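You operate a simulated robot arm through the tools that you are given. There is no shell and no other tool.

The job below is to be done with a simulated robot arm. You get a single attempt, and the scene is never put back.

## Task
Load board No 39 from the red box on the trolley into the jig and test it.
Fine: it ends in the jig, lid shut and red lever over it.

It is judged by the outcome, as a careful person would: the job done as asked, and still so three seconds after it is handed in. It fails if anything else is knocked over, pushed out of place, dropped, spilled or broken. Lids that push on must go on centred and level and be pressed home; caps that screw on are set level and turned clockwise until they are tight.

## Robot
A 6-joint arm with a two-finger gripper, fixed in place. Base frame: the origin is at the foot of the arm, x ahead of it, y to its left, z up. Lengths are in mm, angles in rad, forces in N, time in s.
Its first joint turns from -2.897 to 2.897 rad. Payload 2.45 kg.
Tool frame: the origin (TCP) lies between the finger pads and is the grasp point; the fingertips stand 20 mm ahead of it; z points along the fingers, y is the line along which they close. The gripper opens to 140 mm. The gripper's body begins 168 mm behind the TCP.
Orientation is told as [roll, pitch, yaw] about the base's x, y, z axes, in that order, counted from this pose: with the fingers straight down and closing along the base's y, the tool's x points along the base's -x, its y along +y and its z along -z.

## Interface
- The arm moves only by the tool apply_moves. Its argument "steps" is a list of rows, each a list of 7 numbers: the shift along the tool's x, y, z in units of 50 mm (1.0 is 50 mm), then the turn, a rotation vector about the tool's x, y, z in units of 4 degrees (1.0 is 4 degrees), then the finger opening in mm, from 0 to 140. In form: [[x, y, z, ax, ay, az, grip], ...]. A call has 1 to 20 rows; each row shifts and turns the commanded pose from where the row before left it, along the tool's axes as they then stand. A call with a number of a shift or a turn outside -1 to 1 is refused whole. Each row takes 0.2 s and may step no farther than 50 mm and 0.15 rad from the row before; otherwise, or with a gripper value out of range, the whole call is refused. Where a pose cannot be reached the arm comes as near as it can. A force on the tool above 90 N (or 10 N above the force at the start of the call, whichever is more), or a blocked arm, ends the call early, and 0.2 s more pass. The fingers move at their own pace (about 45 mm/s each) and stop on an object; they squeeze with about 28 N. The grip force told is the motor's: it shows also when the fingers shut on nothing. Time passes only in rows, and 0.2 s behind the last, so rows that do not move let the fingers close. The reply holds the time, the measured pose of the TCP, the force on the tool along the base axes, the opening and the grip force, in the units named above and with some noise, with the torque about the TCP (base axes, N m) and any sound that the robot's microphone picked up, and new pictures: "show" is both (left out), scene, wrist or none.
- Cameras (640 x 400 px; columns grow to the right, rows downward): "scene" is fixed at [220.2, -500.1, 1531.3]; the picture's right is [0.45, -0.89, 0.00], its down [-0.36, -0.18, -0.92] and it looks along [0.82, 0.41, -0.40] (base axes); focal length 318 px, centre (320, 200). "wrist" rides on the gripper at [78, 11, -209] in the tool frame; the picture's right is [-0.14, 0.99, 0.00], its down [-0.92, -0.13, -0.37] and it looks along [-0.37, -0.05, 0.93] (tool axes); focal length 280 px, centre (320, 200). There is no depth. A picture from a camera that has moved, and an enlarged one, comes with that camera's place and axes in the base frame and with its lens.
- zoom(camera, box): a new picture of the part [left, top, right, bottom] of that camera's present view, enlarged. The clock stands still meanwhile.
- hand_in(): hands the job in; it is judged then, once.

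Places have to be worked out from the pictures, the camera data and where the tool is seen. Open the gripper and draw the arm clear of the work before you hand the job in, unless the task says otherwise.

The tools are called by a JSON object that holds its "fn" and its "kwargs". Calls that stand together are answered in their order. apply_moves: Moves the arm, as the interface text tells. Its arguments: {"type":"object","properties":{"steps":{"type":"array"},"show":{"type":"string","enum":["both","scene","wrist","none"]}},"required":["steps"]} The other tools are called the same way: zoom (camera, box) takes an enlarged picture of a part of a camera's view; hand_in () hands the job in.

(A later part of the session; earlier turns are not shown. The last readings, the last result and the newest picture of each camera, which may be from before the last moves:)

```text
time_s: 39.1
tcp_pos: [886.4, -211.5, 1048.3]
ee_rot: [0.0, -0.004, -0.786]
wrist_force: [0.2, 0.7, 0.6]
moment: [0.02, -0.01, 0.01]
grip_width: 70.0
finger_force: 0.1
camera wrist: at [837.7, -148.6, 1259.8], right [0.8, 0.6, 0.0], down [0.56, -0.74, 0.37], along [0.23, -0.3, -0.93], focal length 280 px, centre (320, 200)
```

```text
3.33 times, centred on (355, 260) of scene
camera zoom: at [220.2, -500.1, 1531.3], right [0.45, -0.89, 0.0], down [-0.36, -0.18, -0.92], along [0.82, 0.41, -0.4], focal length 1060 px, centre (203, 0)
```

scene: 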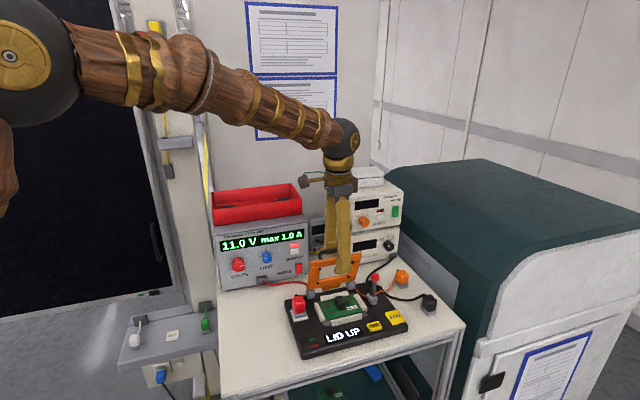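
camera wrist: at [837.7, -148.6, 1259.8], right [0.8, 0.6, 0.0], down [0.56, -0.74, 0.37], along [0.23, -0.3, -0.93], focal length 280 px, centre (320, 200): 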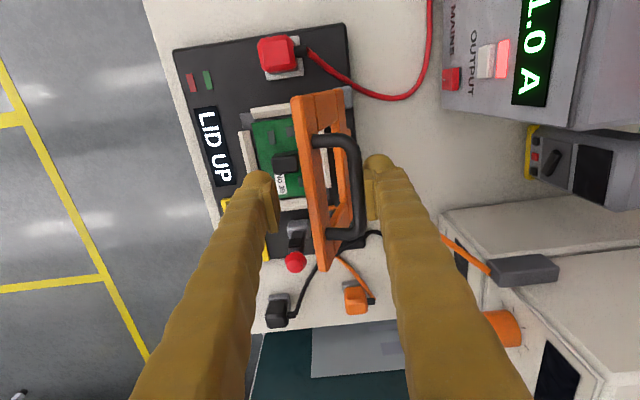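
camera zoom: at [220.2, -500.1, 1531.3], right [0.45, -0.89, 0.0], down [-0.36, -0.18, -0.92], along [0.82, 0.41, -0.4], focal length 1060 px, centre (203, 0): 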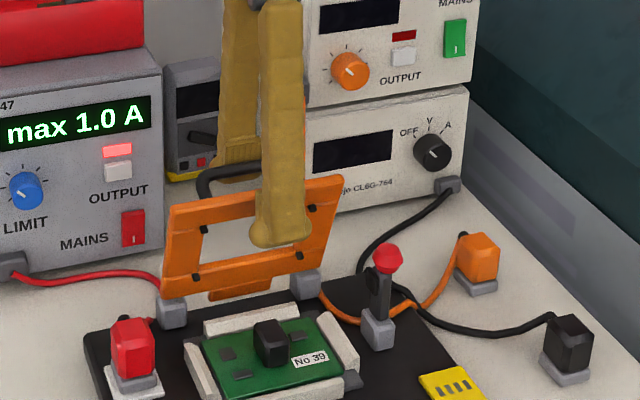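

The rear finger now pushes the handle and the lid (≈12° forward) stays put when unforced. I'll narrow the straddle to 56 mm and swing the lid to about 40°.

{"fn": "apply_moves", "kwargs": {"steps": [[0, 0.14, 0, 0, 0, 0, 56], [0, 0, 0.1, 0, 0, 0, 56], [0, -0.195, 0.1, 0, 0, 0, 56], [0, -0.195, 0.08, 0, 0, 0, 56], [0, -0.195, 0.06, 0, 0, 0, 56], [0, -0.195, 0.05, 0, 0, 0, 56], [0, -0.195, 0, 0, 0, 0, 56], [0, -0.195, 0, 0, 0, 0, 56], [0, 0, 0, 0, 0, 0, 56]]}}

{"fn": "zoom", "kwargs": {"camera": "wrist", "box": [220, 70, 420, 240]}}

{"fn": "zoom", "kwargs": {"camera": "scene", "box": [300, 220, 410, 340]}}

```text
time_s: 41.1
tcp_pos: [848.1, -248.0, 1029.5]
ee_rot: [0.002, -0.002, -0.785]
wrist_force: [0.5, -0.2, 0.6]
moment: [0.01, -0.05, 0.04]
grip_width: 56.0
finger_force: 0.0
camera wrist: at [800.6, -184.8, 1239.9], right [0.8, 0.6, 0.0], down [0.56, -0.74, 0.37], along [0.23, -0.3, -0.93], focal length 280 px, centre (320, 200)
```

scene: 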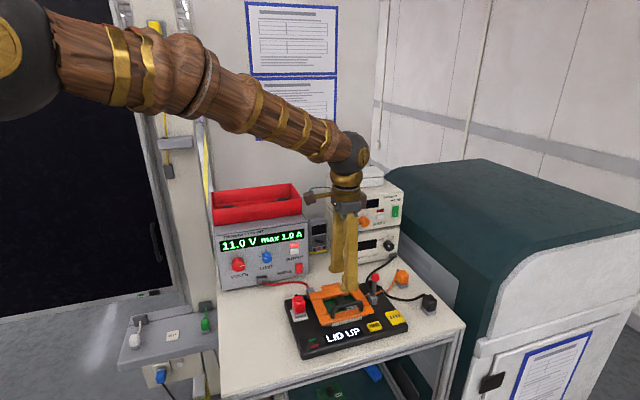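
wrist: 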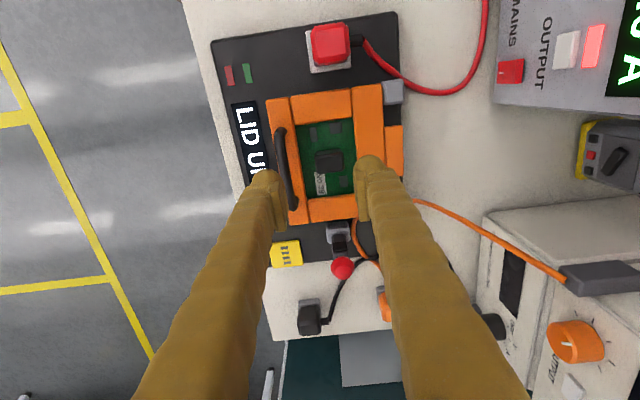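

```text
2.35 times, centred on (320, 155) of wrist
camera zoom: at [800.6, -184.8, 1239.9], right [0.8, 0.6, 0.0], down [0.56, -0.74, 0.37], along [0.23, -0.3, -0.93], focal length 660 px, centre (320, 306)
```

zoom: 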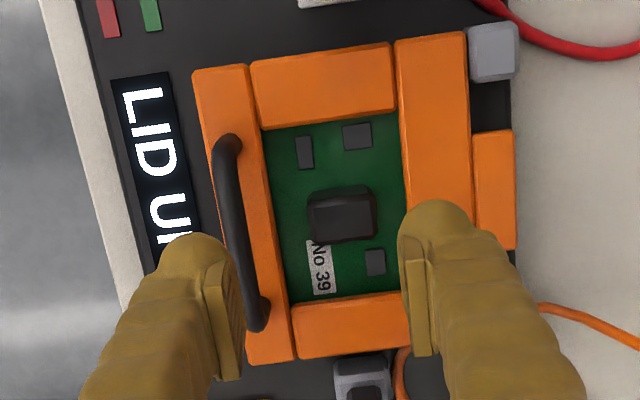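

```text
3.33 times, centred on (355, 280) of scene
camera zoom: at [220.2, -500.1, 1531.3], right [0.45, -0.89, 0.0], down [-0.36, -0.18, -0.92], along [0.82, 0.41, -0.4], focal length 1060 px, centre (203, -67)
```

zoom: 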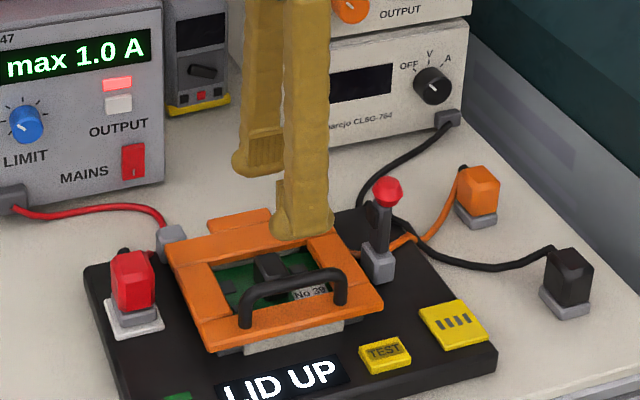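

The lid has swung shut on its own and the board is still in place beneath it. I'll rise, close the fingers, and inspect the lid and display.

{"fn": "apply_moves", "kwargs": {"steps": [[0, 0, -0.6, 0, 0, 0, 40], [0, 0, -0.8, 0, 0, 0, 10], [0, 0, -0.8, 0, 0, 0, 0], [0, 0, -0.4, 0, 0, 0, 0], [0, 0, 0, 0, 0, 0, 0]]}}

{"fn": "zoom", "kwargs": {"camera": "scene", "box": [280, 260, 420, 360]}}

{"fn": "zoom", "kwargs": {"camera": "wrist", "box": [230, 30, 410, 210]}}

```text
time_s: 42.3
tcp_pos: [848.1, -246.8, 1161.0]
ee_rot: [-0.001, -0.003, -0.787]
wrist_force: [0.0, 1.2, 1.0]
moment: [0.05, -0.01, 0.01]
grip_width: 0.3
finger_force: 28.3
camera wrist: at [800.0, -184.4, 1370.9], right [0.8, 0.6, 0.0], down [0.56, -0.74, 0.37], along [0.23, -0.3, -0.93], focal length 280 px, centre (320, 200)
```

scene: 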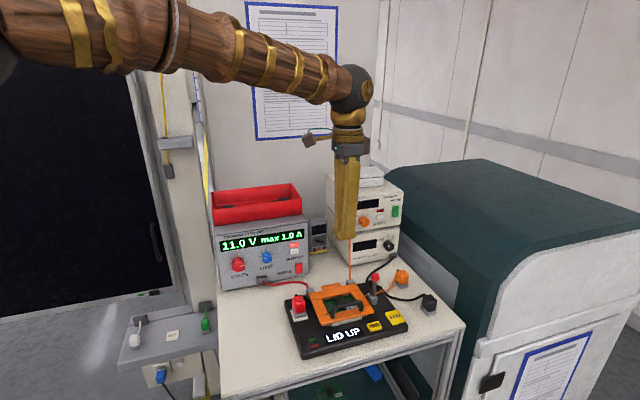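
wrist: 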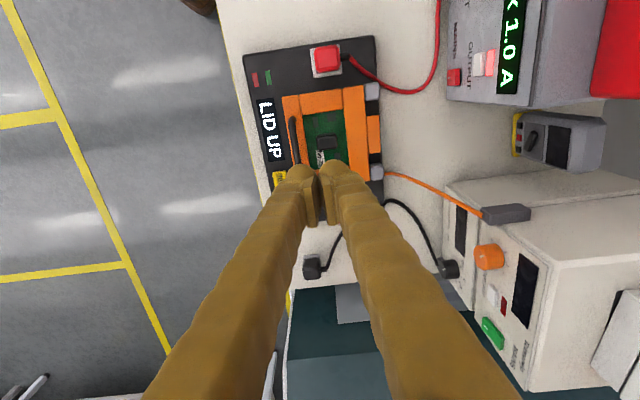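

```text
4.00 times, centred on (350, 310) of scene
camera zoom: at [220.2, -500.1, 1531.3], right [0.45, -0.89, 0.0], down [-0.36, -0.18, -0.92], along [0.82, 0.41, -0.4], focal length 1272 px, centre (200, -240)
```

zoom: 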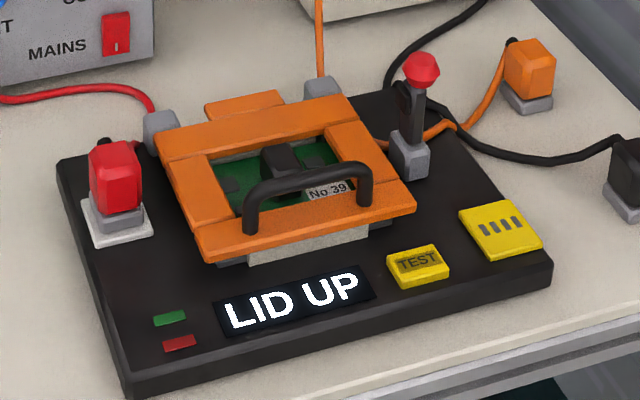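

```text
2.22 times, centred on (320, 120) of wrist
camera zoom: at [800.0, -184.4, 1370.9], right [0.8, 0.6, 0.0], down [0.56, -0.74, 0.37], along [0.23, -0.3, -0.93], focal length 623 px, centre (320, 378)
```

zoom: 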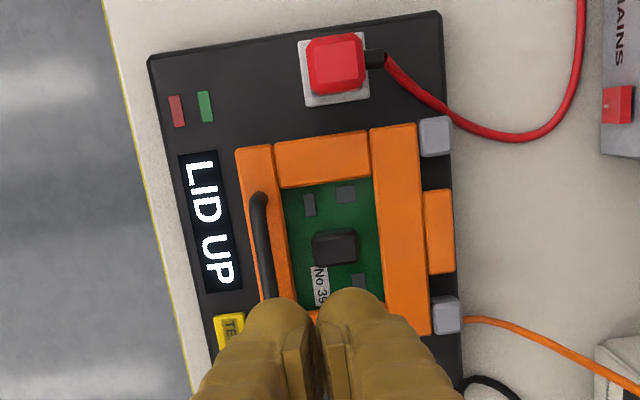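

The lid looks closed (handle bar near z≈965), though the display still reads LID UP, perhaps until pressed or clamped. I'll press gently on the handle with the closed fingers, approaching in small steps.

{"fn": "apply_moves", "kwargs": {"steps": [[0, -0.72, 0, 0, 0, 0, 0], [0, 0, 0.7, 0, 0, 0, 0], [0, 0, 0.8, 0, 0, 0, 0], [0, 0, 0.8, 0, 0, 0, 0], [0, 0, 0.7, 0, 0, 0, 0], [0, 0, 0, 0, 0, 0, 0]]}}

{"fn": "zoom", "kwargs": {"camera": "scene", "box": [280, 240, 420, 350]}}

{"fn": "zoom", "kwargs": {"camera": "wrist", "box": [230, 60, 410, 240]}}

```text
time_s: 43.7
tcp_pos: [824.2, -272.0, 1010.0]
ee_rot: [0.002, -0.004, -0.786]
wrist_force: [0.8, -0.5, -0.3]
moment: [0.01, -0.02, -0.03]
grip_width: 0.1
finger_force: 28.2
camera wrist: at [775.8, -209.3, 1220.3], right [0.8, 0.6, 0.0], down [0.56, -0.74, 0.37], along [0.23, -0.3, -0.93], focal length 280 px, centre (320, 200)
```

scene: 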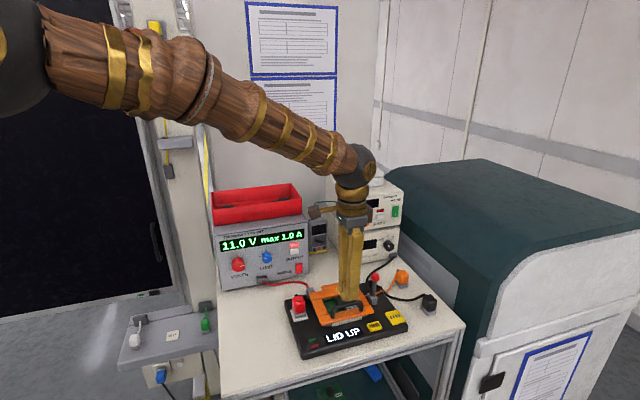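
wrist: 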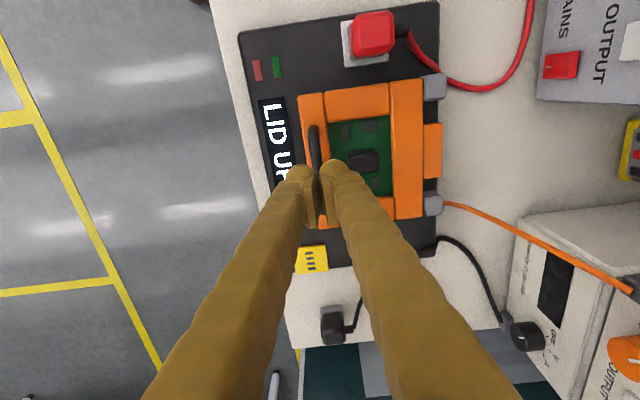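

```text
3.64 times, centred on (350, 295) of scene
camera zoom: at [220.2, -500.1, 1531.3], right [0.45, -0.89, 0.0], down [-0.36, -0.18, -0.92], along [0.82, 0.41, -0.4], focal length 1157 px, centre (211, -146)
```

zoom: 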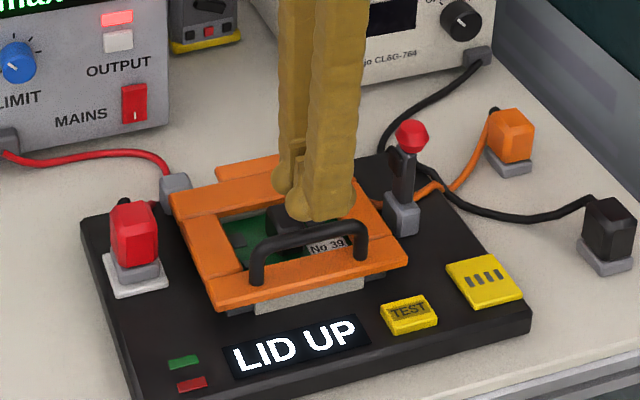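

```text
2.22 times, centred on (320, 150) of wrist
camera zoom: at [775.8, -209.3, 1220.3], right [0.8, 0.6, 0.0], down [0.56, -0.74, 0.37], along [0.23, -0.3, -0.93], focal length 623 px, centre (320, 311)
```

zoom: 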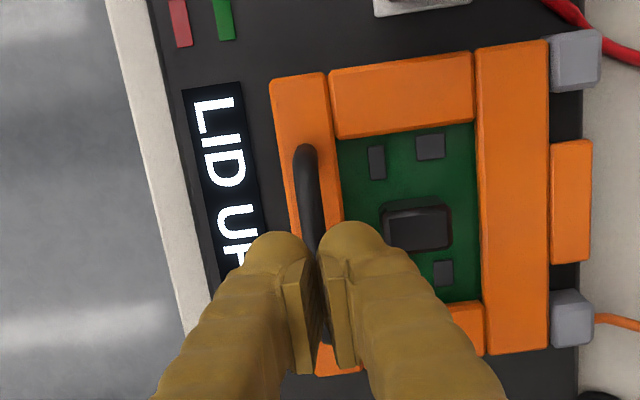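

The closed fingers are right above the handle bar. Lowering 10 mm, then feeling for contact.

{"fn": "apply_moves", "kwargs": {"steps": [[0, 0, 0.1, 0, 0, 0, 0], [0, 0, 0.1, 0, 0, 0, 0], [0, 0, 0, 0, 0, 0, 0]], "show": "none"}}

```text
time_s: 44.5
tcp_pos: [823.4, -273.2, 1000.3]
ee_rot: [0.003, -0.003, -0.785]
wrist_force: [-1.4, -0.4, -0.2]
moment: [-0.04, -0.02, -0.03]
grip_width: 0.2
finger_force: 27.9
```

No contact yet at z≈1000; continuing by 4 mm.

{"fn": "apply_moves", "kwargs": {"steps": [[0, 0, 0.08, 0, 0, 0, 0], [0, 0, 0, 0, 0, 0, 0]], "show": "none"}}

```text
time_s: 45.1
tcp_pos: [824.0, -273.0, 995.8]
ee_rot: [0.002, -0.004, -0.784]
wrist_force: [-0.2, -0.3, -0.3]
moment: [-0.02, -0.03, -0.07]
grip_width: 0.1
finger_force: 28.2
```

Still free; another 4 mm.

{"fn": "apply_moves", "kwargs": {"steps": [[0, 0, 0.08, 0, 0, 0, 0], [0, 0, 0, 0, 0, 0, 0]], "show": "none"}}

```text
time_s: 45.7
tcp_pos: [823.7, -272.9, 990.7]
ee_rot: [0.001, -0.004, -0.784]
wrist_force: [-0.1, -0.9, -0.4]
moment: [0.0, 0.01, -0.02]
grip_width: 0.1
finger_force: 27.8
```

Still free; another 4 mm with a picture.

{"fn": "apply_moves", "kwargs": {"steps": [[0, 0, 0.08, 0, 0, 0, 0], [0, 0, 0, 0, 0, 0, 0]]}}

{"fn": "zoom", "kwargs": {"camera": "scene", "box": [310, 260, 390, 340]}}

```text
time_s: 46.3
tcp_pos: [824.8, -273.4, 988.4]
ee_rot: [0.003, -0.003, -0.783]
wrist_force: [0.5, 0.0, 0.0]
moment: [0.03, 0.0, 0.05]
grip_width: 0.0
finger_force: 27.9
camera wrist: at [775.7, -210.2, 1198.3], right [0.8, 0.6, 0.0], down [0.56, -0.74, 0.37], along [0.23, -0.3, -0.93], focal length 280 px, centre (320, 200)
```

scene: 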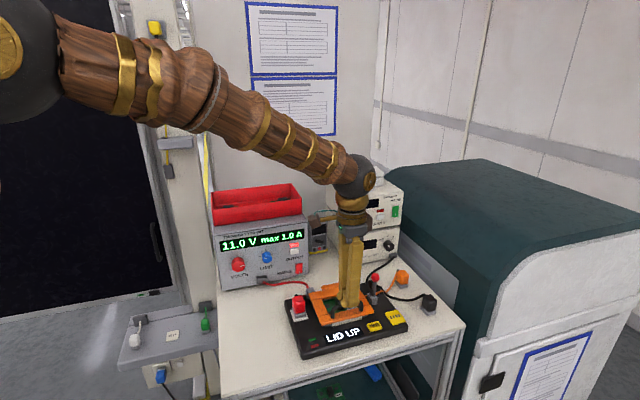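
wrist: 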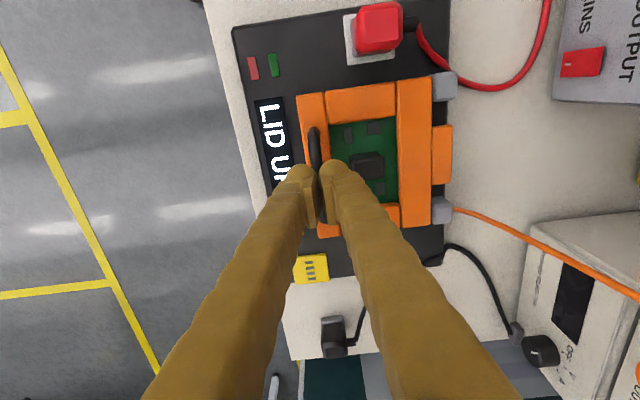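

```text
5.00 times, centred on (350, 300) of scene
camera zoom: at [220.2, -500.1, 1531.3], right [0.45, -0.89, 0.0], down [-0.36, -0.18, -0.92], along [0.82, 0.41, -0.4], focal length 1590 px, centre (170, -300)
```

zoom: 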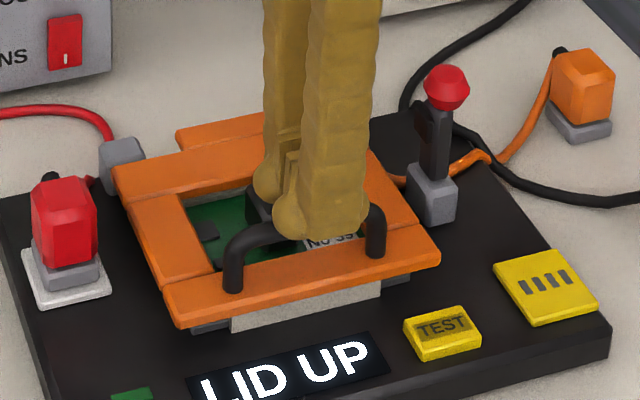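

Fingertips just over the bar. Continuing by 3 mm.

{"fn": "apply_moves", "kwargs": {"steps": [[0, 0, 0.06, 0, 0, 0, 0], [0, 0, 0, 0, 0, 0, 0]], "show": "none"}}

```text
time_s: 46.9
tcp_pos: [823.7, -273.5, 986.0]
ee_rot: [0.001, -0.004, -0.786]
wrist_force: [0.4, 0.0, 0.2]
moment: [0.0, 0.0, 0.01]
grip_width: 0.0
finger_force: 28.3
```

Free still; 3 mm more.

{"fn": "apply_moves", "kwargs": {"steps": [[0, 0, 0.06, 0, 0, 0, 0], [0, 0, 0, 0, 0, 0, 0]], "show": "none"}}

```text
time_s: 47.5
tcp_pos: [823.7, -273.0, 982.7]
ee_rot: [0.001, -0.004, -0.786]
wrist_force: [-0.2, 0.9, 0.2]
moment: [-0.03, 0.03, 0.01]
grip_width: 0.1
finger_force: 28.2
```

Free still; 3 mm more.

{"fn": "apply_moves", "kwargs": {"steps": [[0, 0, 0.06, 0, 0, 0, 0], [0, 0, 0, 0, 0, 0, 0]], "show": "none"}}

```text
time_s: 48.1
tcp_pos: [824.4, -273.2, 980.8]
ee_rot: [0.002, -0.006, -0.786]
wrist_force: [-6.6, 3.3, 42.9]
moment: [0.38, 0.43, 0.03]
grip_width: 6.1
finger_force: 29.5
```

Contact at 43 N and the lid doesn't give: it's already down. Checking the display.

{"fn": "zoom", "kwargs": {"camera": "scene", "box": [310, 260, 390, 350]}}

{"fn": "apply_moves", "kwargs": {"steps": [[0, 0, -0.2, 0, 0, 0, 0], [0, 0, -0.8, 0, 0, 0, 0], [0, 0, -0.9, 0, 0, 0, 0], [0, 0, -0.9, 0, 0, 0, 0], [0, 0, -0.6, 0, 0, 0, 0], [0, 0, 0, 0, 0, 0, 0]]}}

{"fn": "zoom", "kwargs": {"camera": "scene", "box": [280, 260, 420, 360]}}

```text
4.44 times, centred on (350, 305) of scene
camera zoom: at [220.2, -500.1, 1531.3], right [0.45, -0.89, 0.0], down [-0.36, -0.18, -0.92], along [0.82, 0.41, -0.4], focal length 1414 px, centre (187, -267)
```

zoom: 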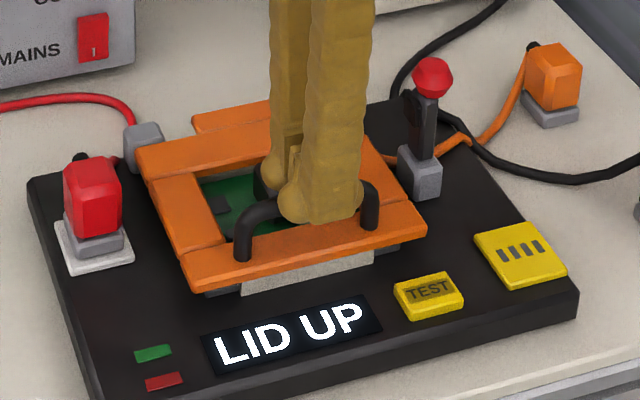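

```text
time_s: 49.5
tcp_pos: [823.6, -272.7, 1149.3]
ee_rot: [0.001, -0.002, -0.785]
wrist_force: [-0.3, 0.1, -0.2]
moment: [0.03, 0.01, 0.01]
grip_width: 0.0
finger_force: 29.8
camera wrist: at [775.5, -209.6, 1360.1], right [0.8, 0.6, 0.0], down [0.56, -0.74, 0.37], along [0.23, -0.3, -0.93], focal length 280 px, centre (320, 200)
```

scene: 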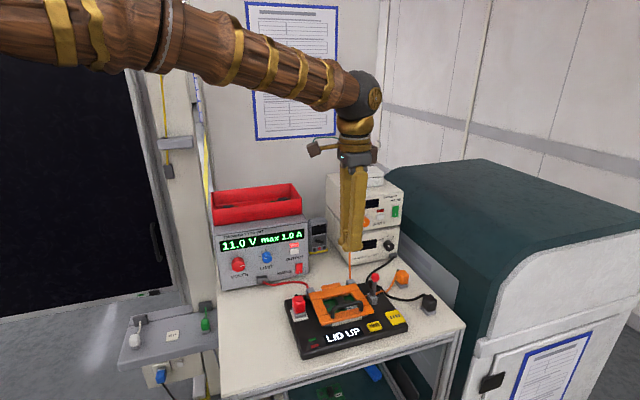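
wrist: 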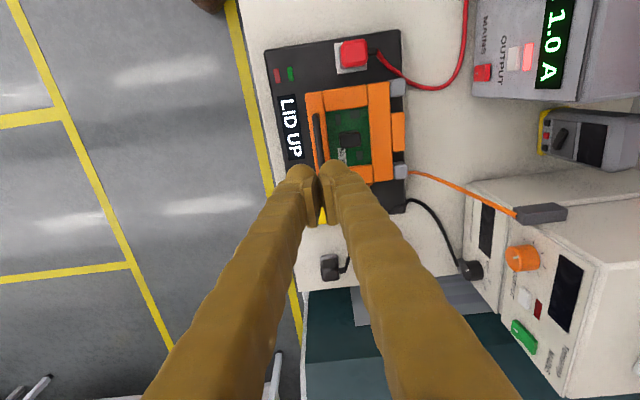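

```text
4.00 times, centred on (350, 310) of scene
camera zoom: at [220.2, -500.1, 1531.3], right [0.45, -0.89, 0.0], down [-0.36, -0.18, -0.92], along [0.82, 0.41, -0.4], focal length 1272 px, centre (200, -240)
```

zoom: 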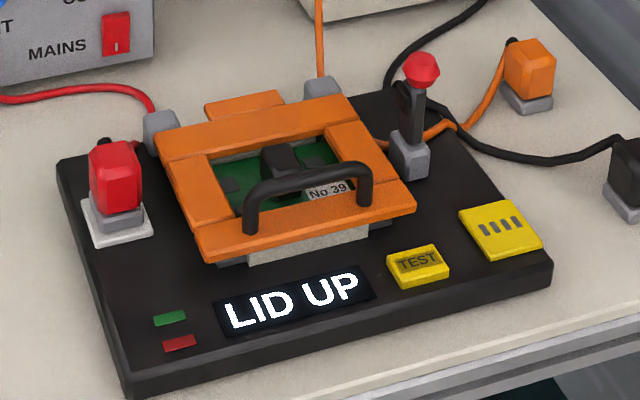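

The lid sits level; the display likely waits for the lever. The lever leans slightly outward with its knob at about (929,-315,987), and must swing left over the lid. I'll turn the gripper 90° so one finger can push it from its far side.

{"fn": "apply_moves", "kwargs": {"steps": [[0, 0, 0, 0, 0, -1, 0], [0, 0, 0, 0, 0, -1, 0], [0, 0, 0, 0, 0, -1, 0], [0, 0, 0, 0, 0, -1, 0], [0, 0, 0, 0, 0, -1, 0], [0, 0, 0, 0, 0, -1, 0], [0, 0, 0, 0, 0, -1, 0], [0, 0, 0, 0, 0, -1, 0], [0, 0, 0, 0, 0, -1, 0], [0, 0, 0, 0, 0, -1, 0], [0, 0, 0, 0, 0, -1, 0], [0, 0, 0, 0, 0, -1, 0], [0, 0, 0, 0, 0, -1, 0], [0, 0, 0, 0, 0, -1, 0], [0, 0, 0, 0, 0, -1, 0], [0, 0, 0, 0, 0, -1, 0], [0, 0, 0, 0, 0, -1, 0], [0, 0, 0, 0, 0, -1, 0], [0, 0, 0, 0, 0, -1, 0], [0, 0, 0, 0, 0, -1, 0]], "show": "none"}}

{"fn": "apply_moves", "kwargs": {"steps": [[0, 0, 0, 0, 0, -1, 0], [0, 0, 0, 0, 0, -1, 40], [0, 0, 0, 0, 0, -0.5, 70], [0, 0, 0, 0, 0, 0, 70], [0, 0, 0, 0, 0, 0, 70]]}}

{"fn": "zoom", "kwargs": {"camera": "wrist", "box": [230, 40, 450, 200]}}

```text
time_s: 53.7
tcp_pos: [822.4, -273.0, 1148.9]
ee_rot: [-0.005, -0.001, 0.611]
wrist_force: [-0.2, 0.5, -0.2]
moment: [0.05, 0.01, 0.01]
grip_width: 0.0
finger_force: 29.2
```

```text
time_s: 54.9
tcp_pos: [822.5, -273.0, 1148.6]
ee_rot: [-0.005, -0.002, 0.788]
wrist_force: [-0.5, 0.2, 0.8]
moment: [0.0, 0.01, -0.02]
grip_width: 70.2
finger_force: 0.1
camera wrist: at [759.7, -320.8, 1359.2], right [-0.6, 0.8, 0.0], down [0.74, 0.56, 0.37], along [0.3, 0.22, -0.93], focal length 280 px, centre (320, 200)
```

scene: 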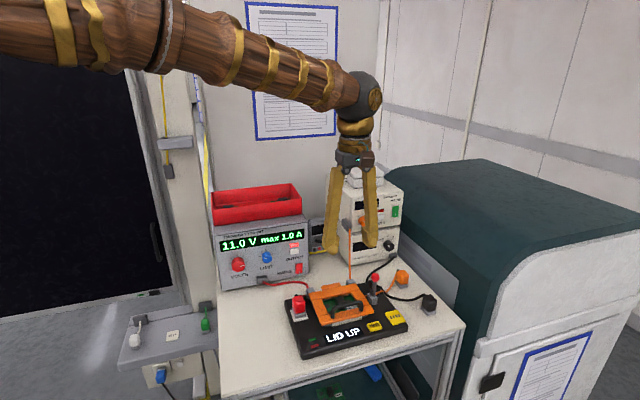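
wrist: 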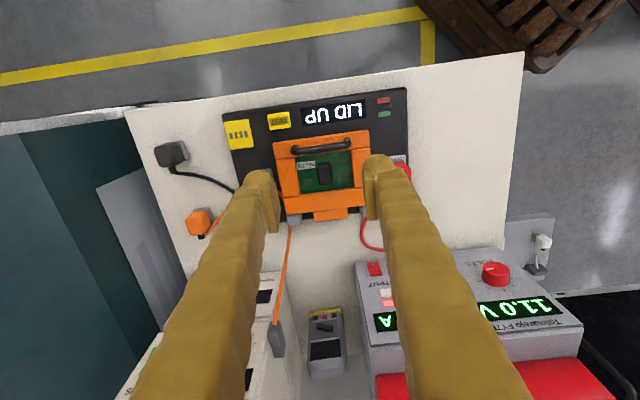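

```text
2.50 times, centred on (340, 120) of wrist
camera zoom: at [759.7, -320.8, 1359.2], right [-0.6, 0.8, 0.0], down [0.74, 0.56, 0.37], along [0.3, 0.22, -0.93], focal length 701 px, centre (270, 400)
```

zoom: 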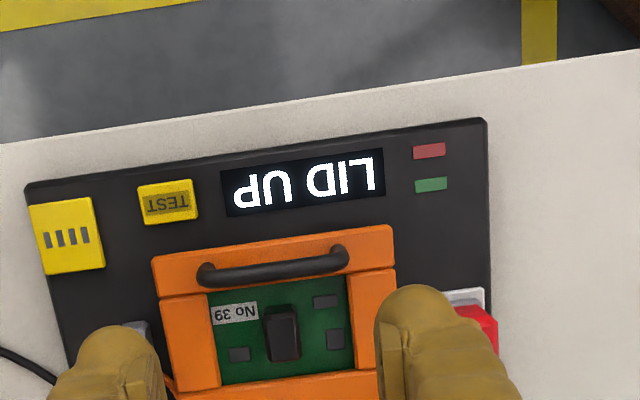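

I'll position the open fingers around the lever (far finger at n≈117, beyond the knob) and come down part-way to check.

{"fn": "apply_moves", "kwargs": {"steps": [[-0.455, -0.85, 0, 0, 0, 0, 70], [-0.455, -0.85, 0, 0, 0, 0, 70], [0, 0, 0.5, 0, 0, 0, 70], [0, 0, 0.7, 0, 0, 0, 70], [0, 0, 0.7, 0, 0, 0, 70], [0, 0, 0.3, 0, 0, 0, 70], [0, 0, 0, 0, 0, 0, 70]]}}

{"fn": "zoom", "kwargs": {"camera": "wrist", "box": [240, 90, 400, 220]}}

{"fn": "zoom", "kwargs": {"camera": "scene", "box": [310, 220, 430, 320]}}

```text
time_s: 56.5
tcp_pos: [916.1, -302.1, 1038.6]
ee_rot: [-0.003, -0.003, 0.786]
wrist_force: [0.1, -0.7, -0.1]
moment: [0.02, -0.02, 0.01]
grip_width: 69.8
finger_force: 0.1
camera wrist: at [852.4, -349.0, 1249.5], right [-0.6, 0.8, 0.0], down [0.74, 0.56, 0.37], along [0.3, 0.22, -0.93], focal length 280 px, centre (320, 200)
```

scene: 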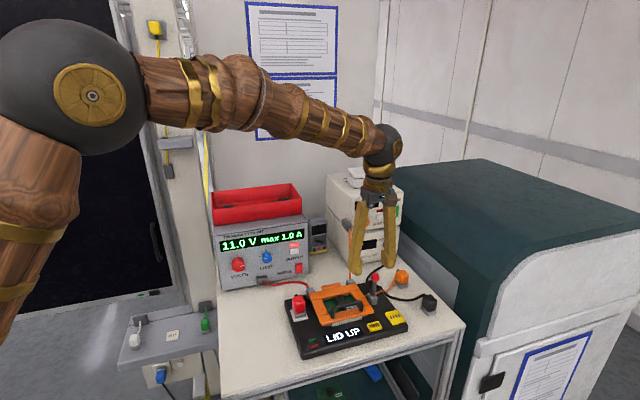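
wrist: 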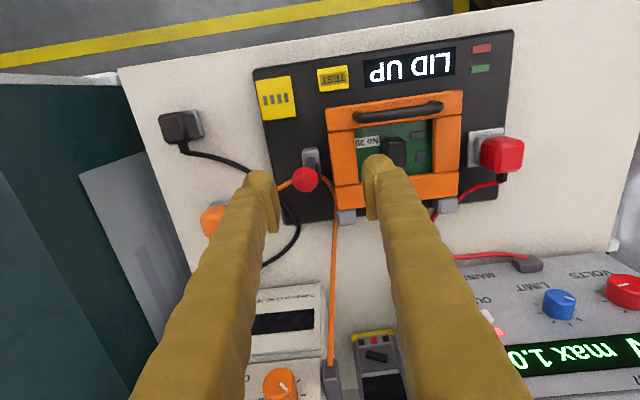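

```text
3.08 times, centred on (320, 155) of wrist
camera zoom: at [852.4, -349.0, 1249.5], right [-0.6, 0.8, 0.0], down [0.74, 0.56, 0.37], along [0.3, 0.22, -0.93], focal length 863 px, centre (320, 338)
```

zoom: 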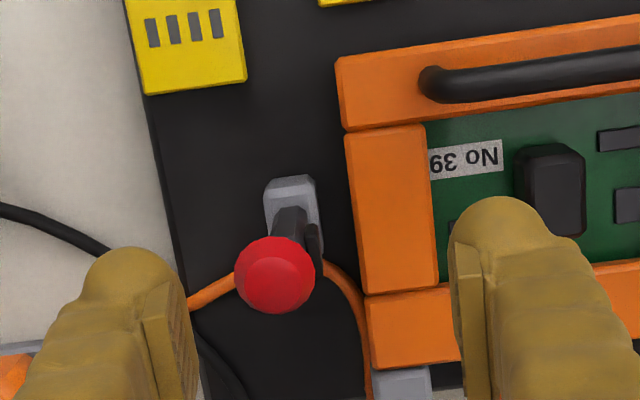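

```text
4.00 times, centred on (370, 270) of scene
camera zoom: at [220.2, -500.1, 1531.3], right [0.45, -0.89, 0.0], down [-0.36, -0.18, -0.92], along [0.82, 0.41, -0.4], focal length 1272 px, centre (120, -80)
```

zoom: 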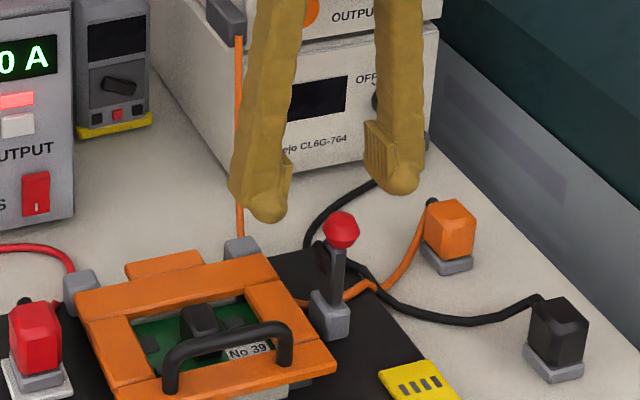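

The knob sits at n≈98, b≈0 between the fingers. Lowering 43 mm, then moving left 20 mm to start tipping it.

{"fn": "apply_moves", "kwargs": {"steps": [[0, 0, 0.4, 0, 0, 0, 70], [0, 0, 0.46, 0, 0, 0, 70], [0, 0, 0, 0, 0, 0, 70], [0, 0.1, 0, 0, 0, 0, 70], [0, 0.1, 0, 0, 0, 0, 70], [0, 0.1, 0, 0, 0, 0, 70], [0, 0.1, 0, 0, 0, 0, 70], [0, 0, 0, 0, 0, 0, 70]]}}

{"fn": "zoom", "kwargs": {"camera": "wrist", "box": [240, 110, 400, 240]}}

{"fn": "zoom", "kwargs": {"camera": "scene", "box": [310, 220, 430, 320]}}

```text
time_s: 58.3
tcp_pos: [901.9, -288.4, 995.4]
ee_rot: [-0.003, -0.003, 0.785]
wrist_force: [0.3, 0.2, 0.3]
moment: [-0.01, 0.0, 0.0]
grip_width: 69.8
finger_force: 0.0
camera wrist: at [838.8, -334.6, 1206.3], right [-0.6, 0.8, 0.0], down [0.74, 0.56, 0.37], along [0.3, 0.22, -0.93], focal length 280 px, centre (320, 200)
```

scene: 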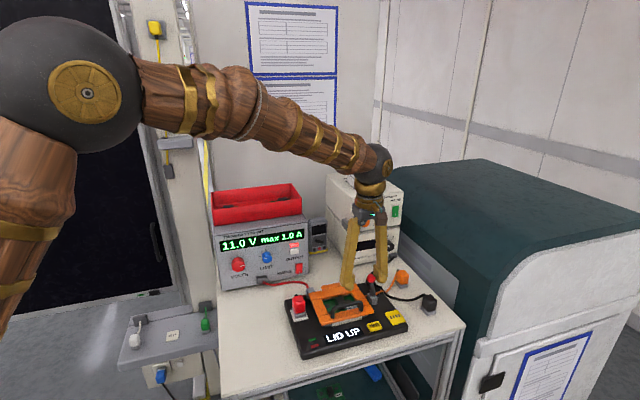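
wrist: 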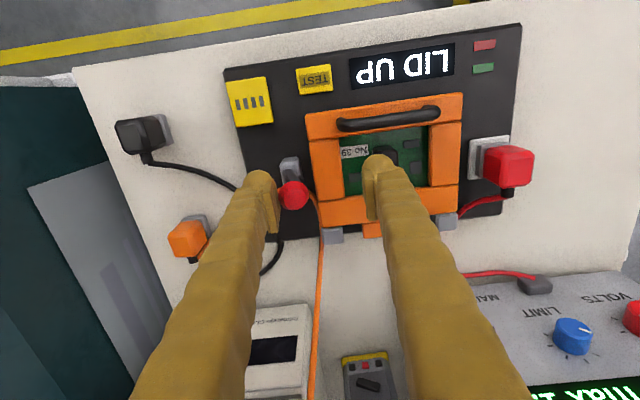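

```text
3.08 times, centred on (320, 175) of wrist
camera zoom: at [838.8, -334.6, 1206.3], right [-0.6, 0.8, 0.0], down [0.74, 0.56, 0.37], along [0.3, 0.22, -0.93], focal length 863 px, centre (320, 277)
```

zoom: 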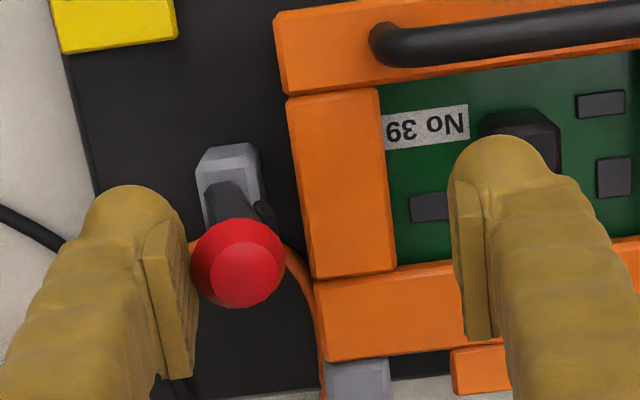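

```text
4.00 times, centred on (370, 270) of scene
camera zoom: at [220.2, -500.1, 1531.3], right [0.45, -0.89, 0.0], down [-0.36, -0.18, -0.92], along [0.82, 0.41, -0.4], focal length 1272 px, centre (120, -80)
```

zoom: 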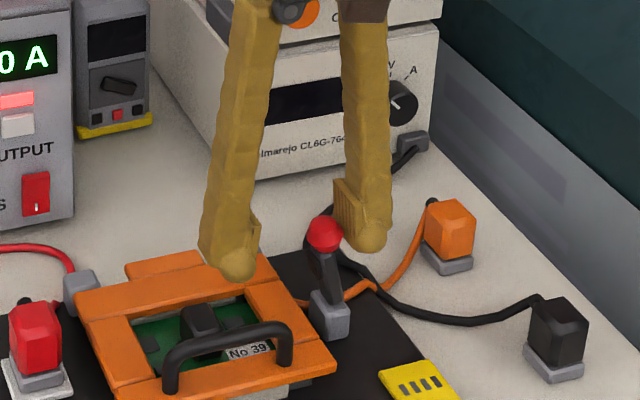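

The lever is following, now past upright. Pushing another 25 mm.

{"fn": "apply_moves", "kwargs": {"steps": [[0, 0.125, 0, 0, 0, 0, 70], [0, 0.125, 0, 0, 0, 0, 70], [0, 0.125, 0.02, 0, 0, 0, 70], [0, 0.125, 0.04, 0, 0, 0, 70], [0, 0, 0, 0, 0, 0, 70]]}}

{"fn": "zoom", "kwargs": {"camera": "wrist", "box": [240, 110, 400, 240]}}

{"fn": "zoom", "kwargs": {"camera": "scene", "box": [310, 220, 430, 320]}}

```text
time_s: 59.5
tcp_pos: [885.0, -271.0, 993.3]
ee_rot: [-0.004, -0.003, 0.785]
wrist_force: [0.3, 0.8, -0.1]
moment: [0.01, 0.0, -0.01]
grip_width: 69.8
finger_force: 0.1
camera wrist: at [820.9, -317.2, 1203.6], right [-0.6, 0.8, 0.0], down [0.74, 0.56, 0.37], along [0.3, 0.22, -0.93], focal length 280 px, centre (320, 200)
```

scene: 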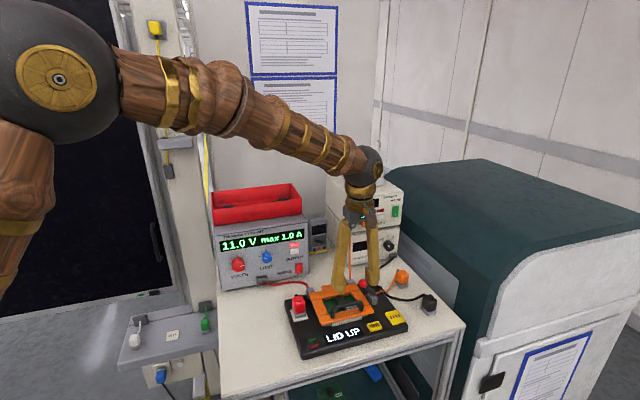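
wrist: 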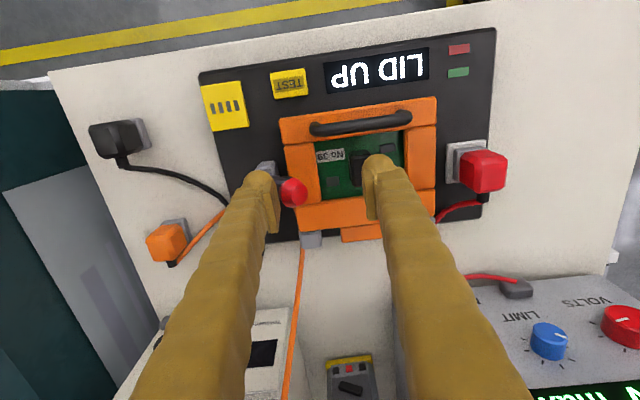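

```text
3.08 times, centred on (320, 175) of wrist
camera zoom: at [820.9, -317.2, 1203.6], right [-0.6, 0.8, 0.0], down [0.74, 0.56, 0.37], along [0.3, 0.22, -0.93], focal length 863 px, centre (320, 277)
```

zoom: 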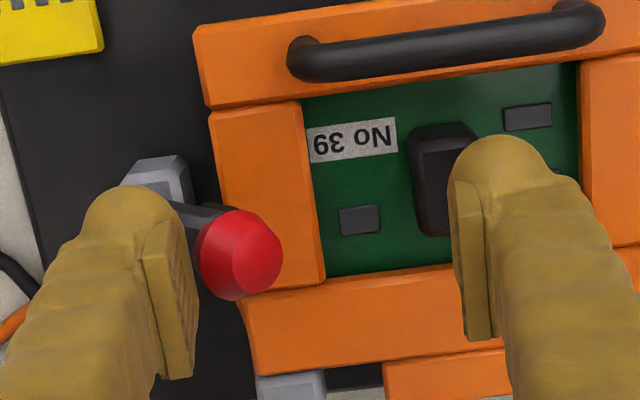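

```text
4.00 times, centred on (370, 270) of scene
camera zoom: at [220.2, -500.1, 1531.3], right [0.45, -0.89, 0.0], down [-0.36, -0.18, -0.92], along [0.82, 0.41, -0.4], focal length 1272 px, centre (120, -80)
```

zoom: 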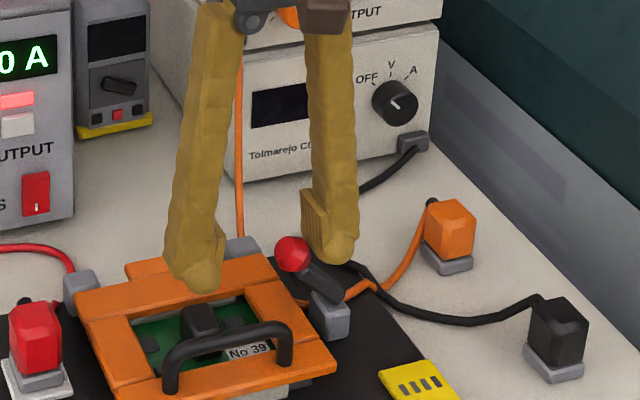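

The lever is about 35–40° over and holds its place. Pushing 15 mm more with a slight descent, then I'll rise and press down from above.

{"fn": "apply_moves", "kwargs": {"steps": [[0, 0.1, 0.06, 0, 0, 0, 70], [0, 0.1, 0.06, 0, 0, 0, 70], [0, 0.1, 0.04, 0, 0, 0, 70], [0, 0, 0, 0, 0, 0, 70]]}}

{"fn": "zoom", "kwargs": {"camera": "wrist", "box": [240, 110, 400, 240]}}

{"fn": "zoom", "kwargs": {"camera": "scene", "box": [310, 220, 430, 320]}}

```text
time_s: 60.5
tcp_pos: [872.6, -260.1, 985.2]
ee_rot: [-0.004, -0.003, 0.784]
wrist_force: [0.5, 1.0, 0.1]
moment: [0.0, 0.0, 0.02]
grip_width: 69.8
finger_force: 0.1
camera wrist: at [810.2, -306.9, 1195.2], right [-0.6, 0.8, 0.0], down [0.74, 0.56, 0.37], along [0.3, 0.22, -0.93], focal length 280 px, centre (320, 200)
```

scene: 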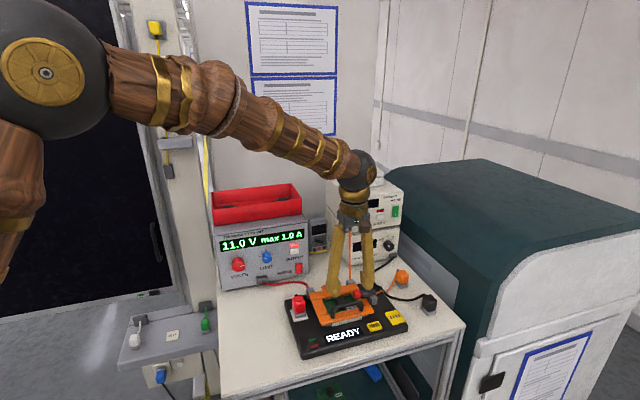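
wrist: 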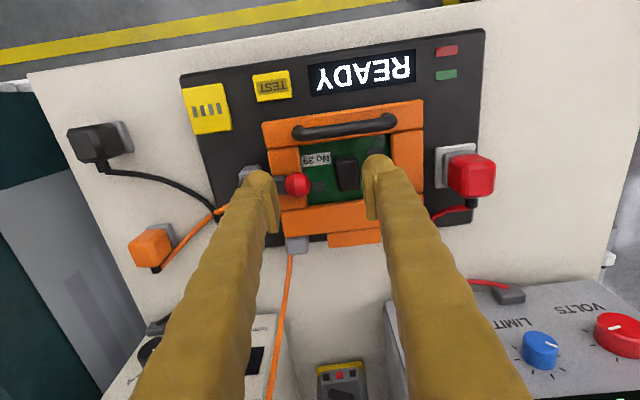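

```text
3.08 times, centred on (320, 175) of wrist
camera zoom: at [810.2, -306.9, 1195.2], right [-0.6, 0.8, 0.0], down [0.74, 0.56, 0.37], along [0.3, 0.22, -0.93], focal length 863 px, centre (320, 277)
```

zoom: 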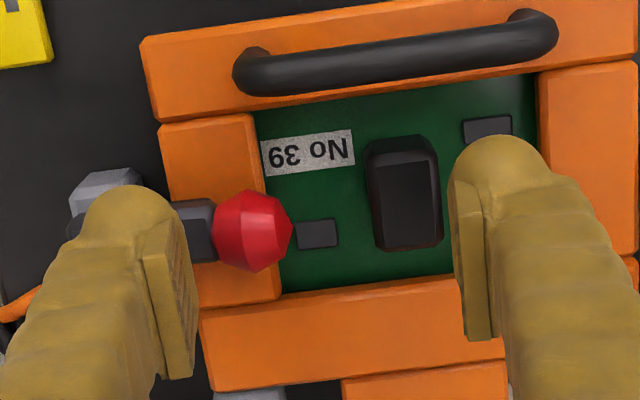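

```text
4.00 times, centred on (370, 270) of scene
camera zoom: at [220.2, -500.1, 1531.3], right [0.45, -0.89, 0.0], down [-0.36, -0.18, -0.92], along [0.82, 0.41, -0.4], focal length 1272 px, centre (120, -80)
```

zoom: 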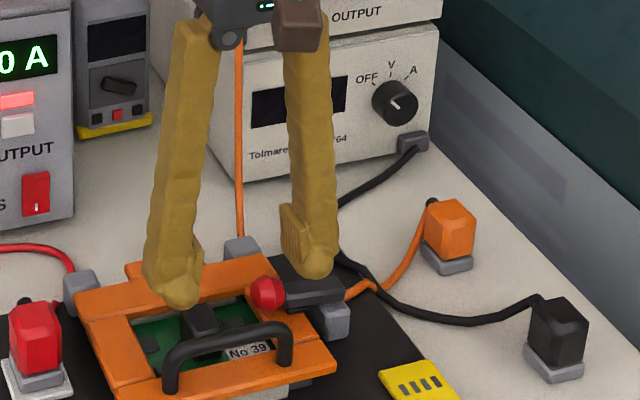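

The display now reads READY: the lever lies over the lid. Next I'll rise, close the fingers and move above the TEST button, at about (833,-346).

{"fn": "apply_moves", "kwargs": {"steps": [[0, 0, -0.4, 0, 0, 0, 70], [0, 0, -0.8, 0, 0, 0, 60], [0.6, -0.22, 0, 0, 0, 0, 30], [0.6, -0.22, 0, 0, 0, 0, 0], [0.576, -0.215, 0, 0, 0, 0, 0], [0, 0, 0, 0, 0, 0, 0], [0, 0, 0, 0, 0, 0, 0]]}}

{"fn": "zoom", "kwargs": {"camera": "wrist", "box": [240, 90, 400, 220]}}

{"fn": "zoom", "kwargs": {"camera": "scene", "box": [290, 250, 430, 350]}}

```text
time_s: 62.1
tcp_pos: [835.2, -345.8, 1045.5]
ee_rot: [-0.001, -0.004, 0.784]
wrist_force: [0.2, -0.3, 0.9]
moment: [0.0, -0.02, 0.02]
grip_width: 0.0
finger_force: 28.3
camera wrist: at [770.2, -393.3, 1255.3], right [-0.6, 0.8, 0.0], down [0.74, 0.56, 0.37], along [0.3, 0.22, -0.93], focal length 280 px, centre (320, 200)
```

scene: 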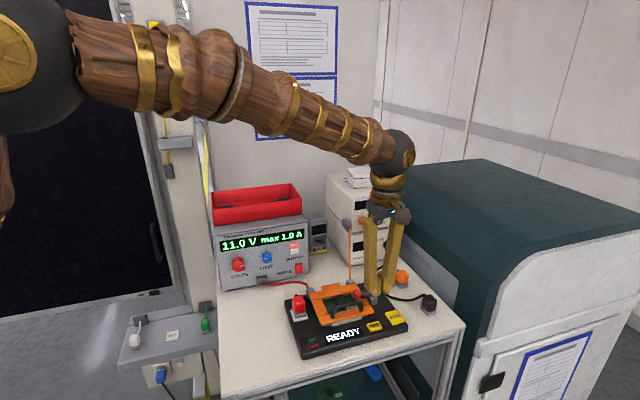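
wrist: 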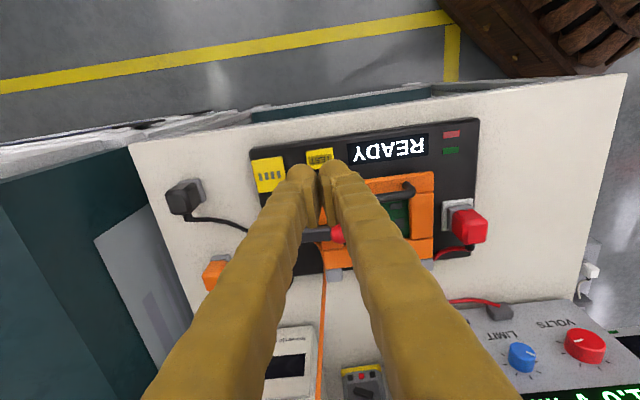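

```text
3.08 times, centred on (320, 155) of wrist
camera zoom: at [770.2, -393.3, 1255.3], right [-0.6, 0.8, 0.0], down [0.74, 0.56, 0.37], along [0.3, 0.22, -0.93], focal length 863 px, centre (320, 338)
```

zoom: 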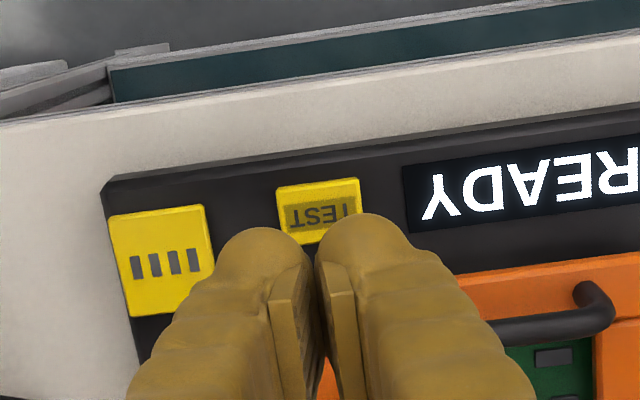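

```text
4.00 times, centred on (360, 300) of scene
camera zoom: at [220.2, -500.1, 1531.3], right [0.45, -0.89, 0.0], down [-0.36, -0.18, -0.92], along [0.82, 0.41, -0.4], focal length 1272 px, centre (160, -200)
```

zoom: 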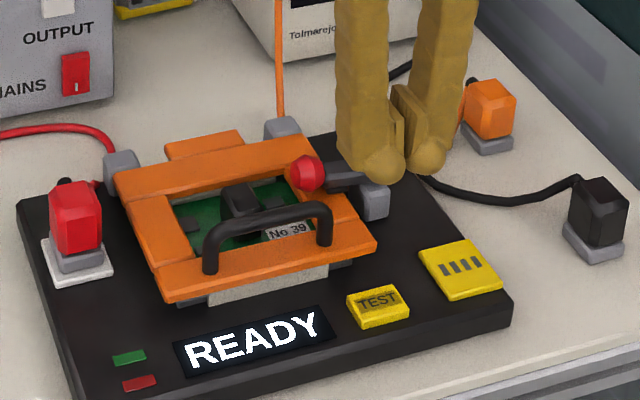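

TEST is nearly centred (about 4 mm toward the lid from the TCP). Shifting 3 mm and lowering to TCP ≈955.

{"fn": "apply_moves", "kwargs": {"steps": [[-0.06, 0, 0.5, 0, 0, 0, 0], [0, 0, 0.7, 0, 0, 0, 0], [0, 0, 0.6, 0, 0, 0, 0], [0, 0, 0, 0, 0, 0, 0]]}}

{"fn": "zoom", "kwargs": {"camera": "wrist", "box": [240, 90, 400, 220]}}

{"fn": "zoom", "kwargs": {"camera": "scene", "box": [310, 270, 430, 350]}}

```text
time_s: 63.1
tcp_pos: [837.3, -342.4, 954.4]
ee_rot: [-0.003, -0.002, 0.787]
wrist_force: [-0.5, 0.2, 0.0]
moment: [0.0, -0.04, 0.0]
grip_width: 0.2
finger_force: 27.9
camera wrist: at [772.6, -391.2, 1165.3], right [-0.6, 0.8, 0.0], down [0.74, 0.56, 0.37], along [0.3, 0.22, -0.93], focal length 280 px, centre (320, 200)
```

scene: 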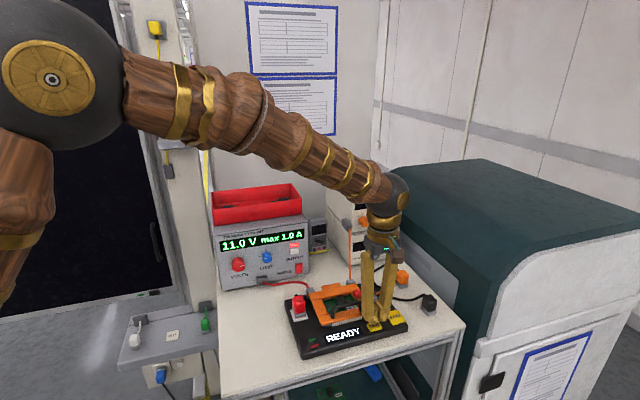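
wrist: 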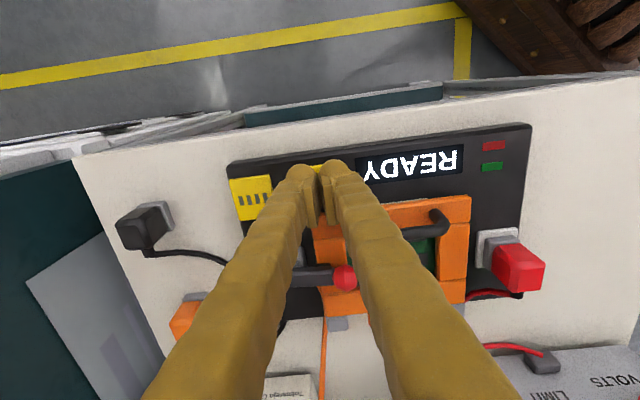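

```text
3.08 times, centred on (320, 155) of wrist
camera zoom: at [772.6, -391.2, 1165.3], right [-0.6, 0.8, 0.0], down [0.74, 0.56, 0.37], along [0.3, 0.22, -0.93], focal length 863 px, centre (320, 338)
```

zoom: 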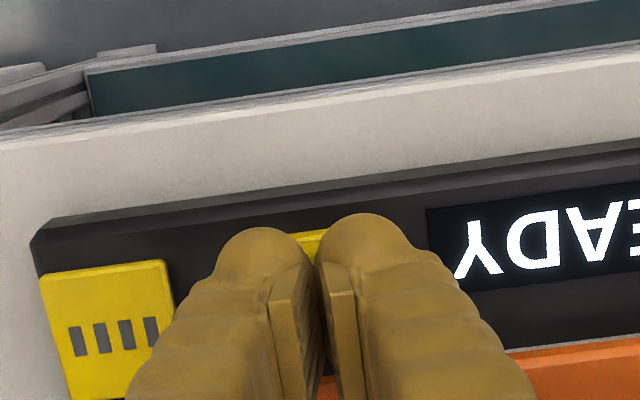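

```text
5.00 times, centred on (370, 310) of scene
camera zoom: at [220.2, -500.1, 1531.3], right [0.45, -0.89, 0.0], down [-0.36, -0.18, -0.92], along [0.82, 0.41, -0.4], focal length 1590 px, centre (70, -350)
```

zoom: 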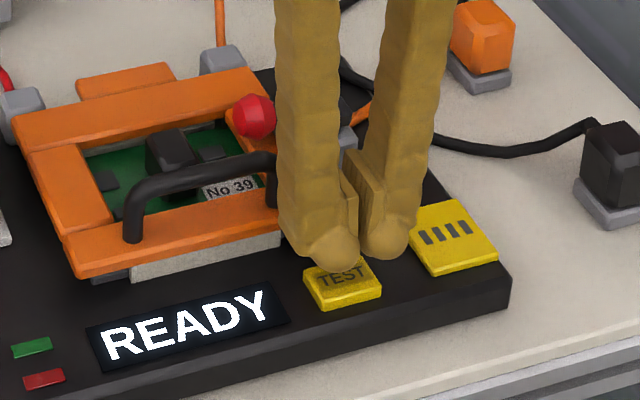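

The closed fingertips are over the button. Lowering in small steps.

{"fn": "apply_moves", "kwargs": {"steps": [[0, 0, 0.12, 0, 0, 0, 0], [0, 0, 0.12, 0, 0, 0, 0], [0, 0, 0, 0, 0, 0, 0]], "show": "none"}}

```text
time_s: 63.9
tcp_pos: [836.9, -343.7, 943.4]
ee_rot: [-0.004, -0.002, 0.785]
wrist_force: [0.8, -0.2, 0.0]
moment: [0.0, 0.02, 0.01]
grip_width: 0.0
finger_force: 27.9
```

No contact yet at 943; 4 mm more.

{"fn": "apply_moves", "kwargs": {"steps": [[0, 0, 0.08, 0, 0, 0, 0], [0, 0, 0, 0, 0, 0, 0]], "show": "none"}}

```text
time_s: 64.5
tcp_pos: [836.5, -343.4, 940.1]
ee_rot: [-0.004, -0.002, 0.785]
wrist_force: [0.2, 0.8, 0.0]
moment: [-0.01, 0.0, -0.02]
grip_width: 0.1
finger_force: 28.0
```

Still free; 3 mm more.

{"fn": "apply_moves", "kwargs": {"steps": [[0, 0, 0.06, 0, 0, 0, 0], [0, 0, 0, 0, 0, 0, 0]], "show": "none"}}

```text
time_s: 65.1
tcp_pos: [835.1, -342.6, 935.9]
ee_rot: [-0.003, -0.003, 0.786]
wrist_force: [0.8, 0.2, -0.4]
moment: [0.0, -0.03, -0.03]
grip_width: 0.0
finger_force: 27.6
```

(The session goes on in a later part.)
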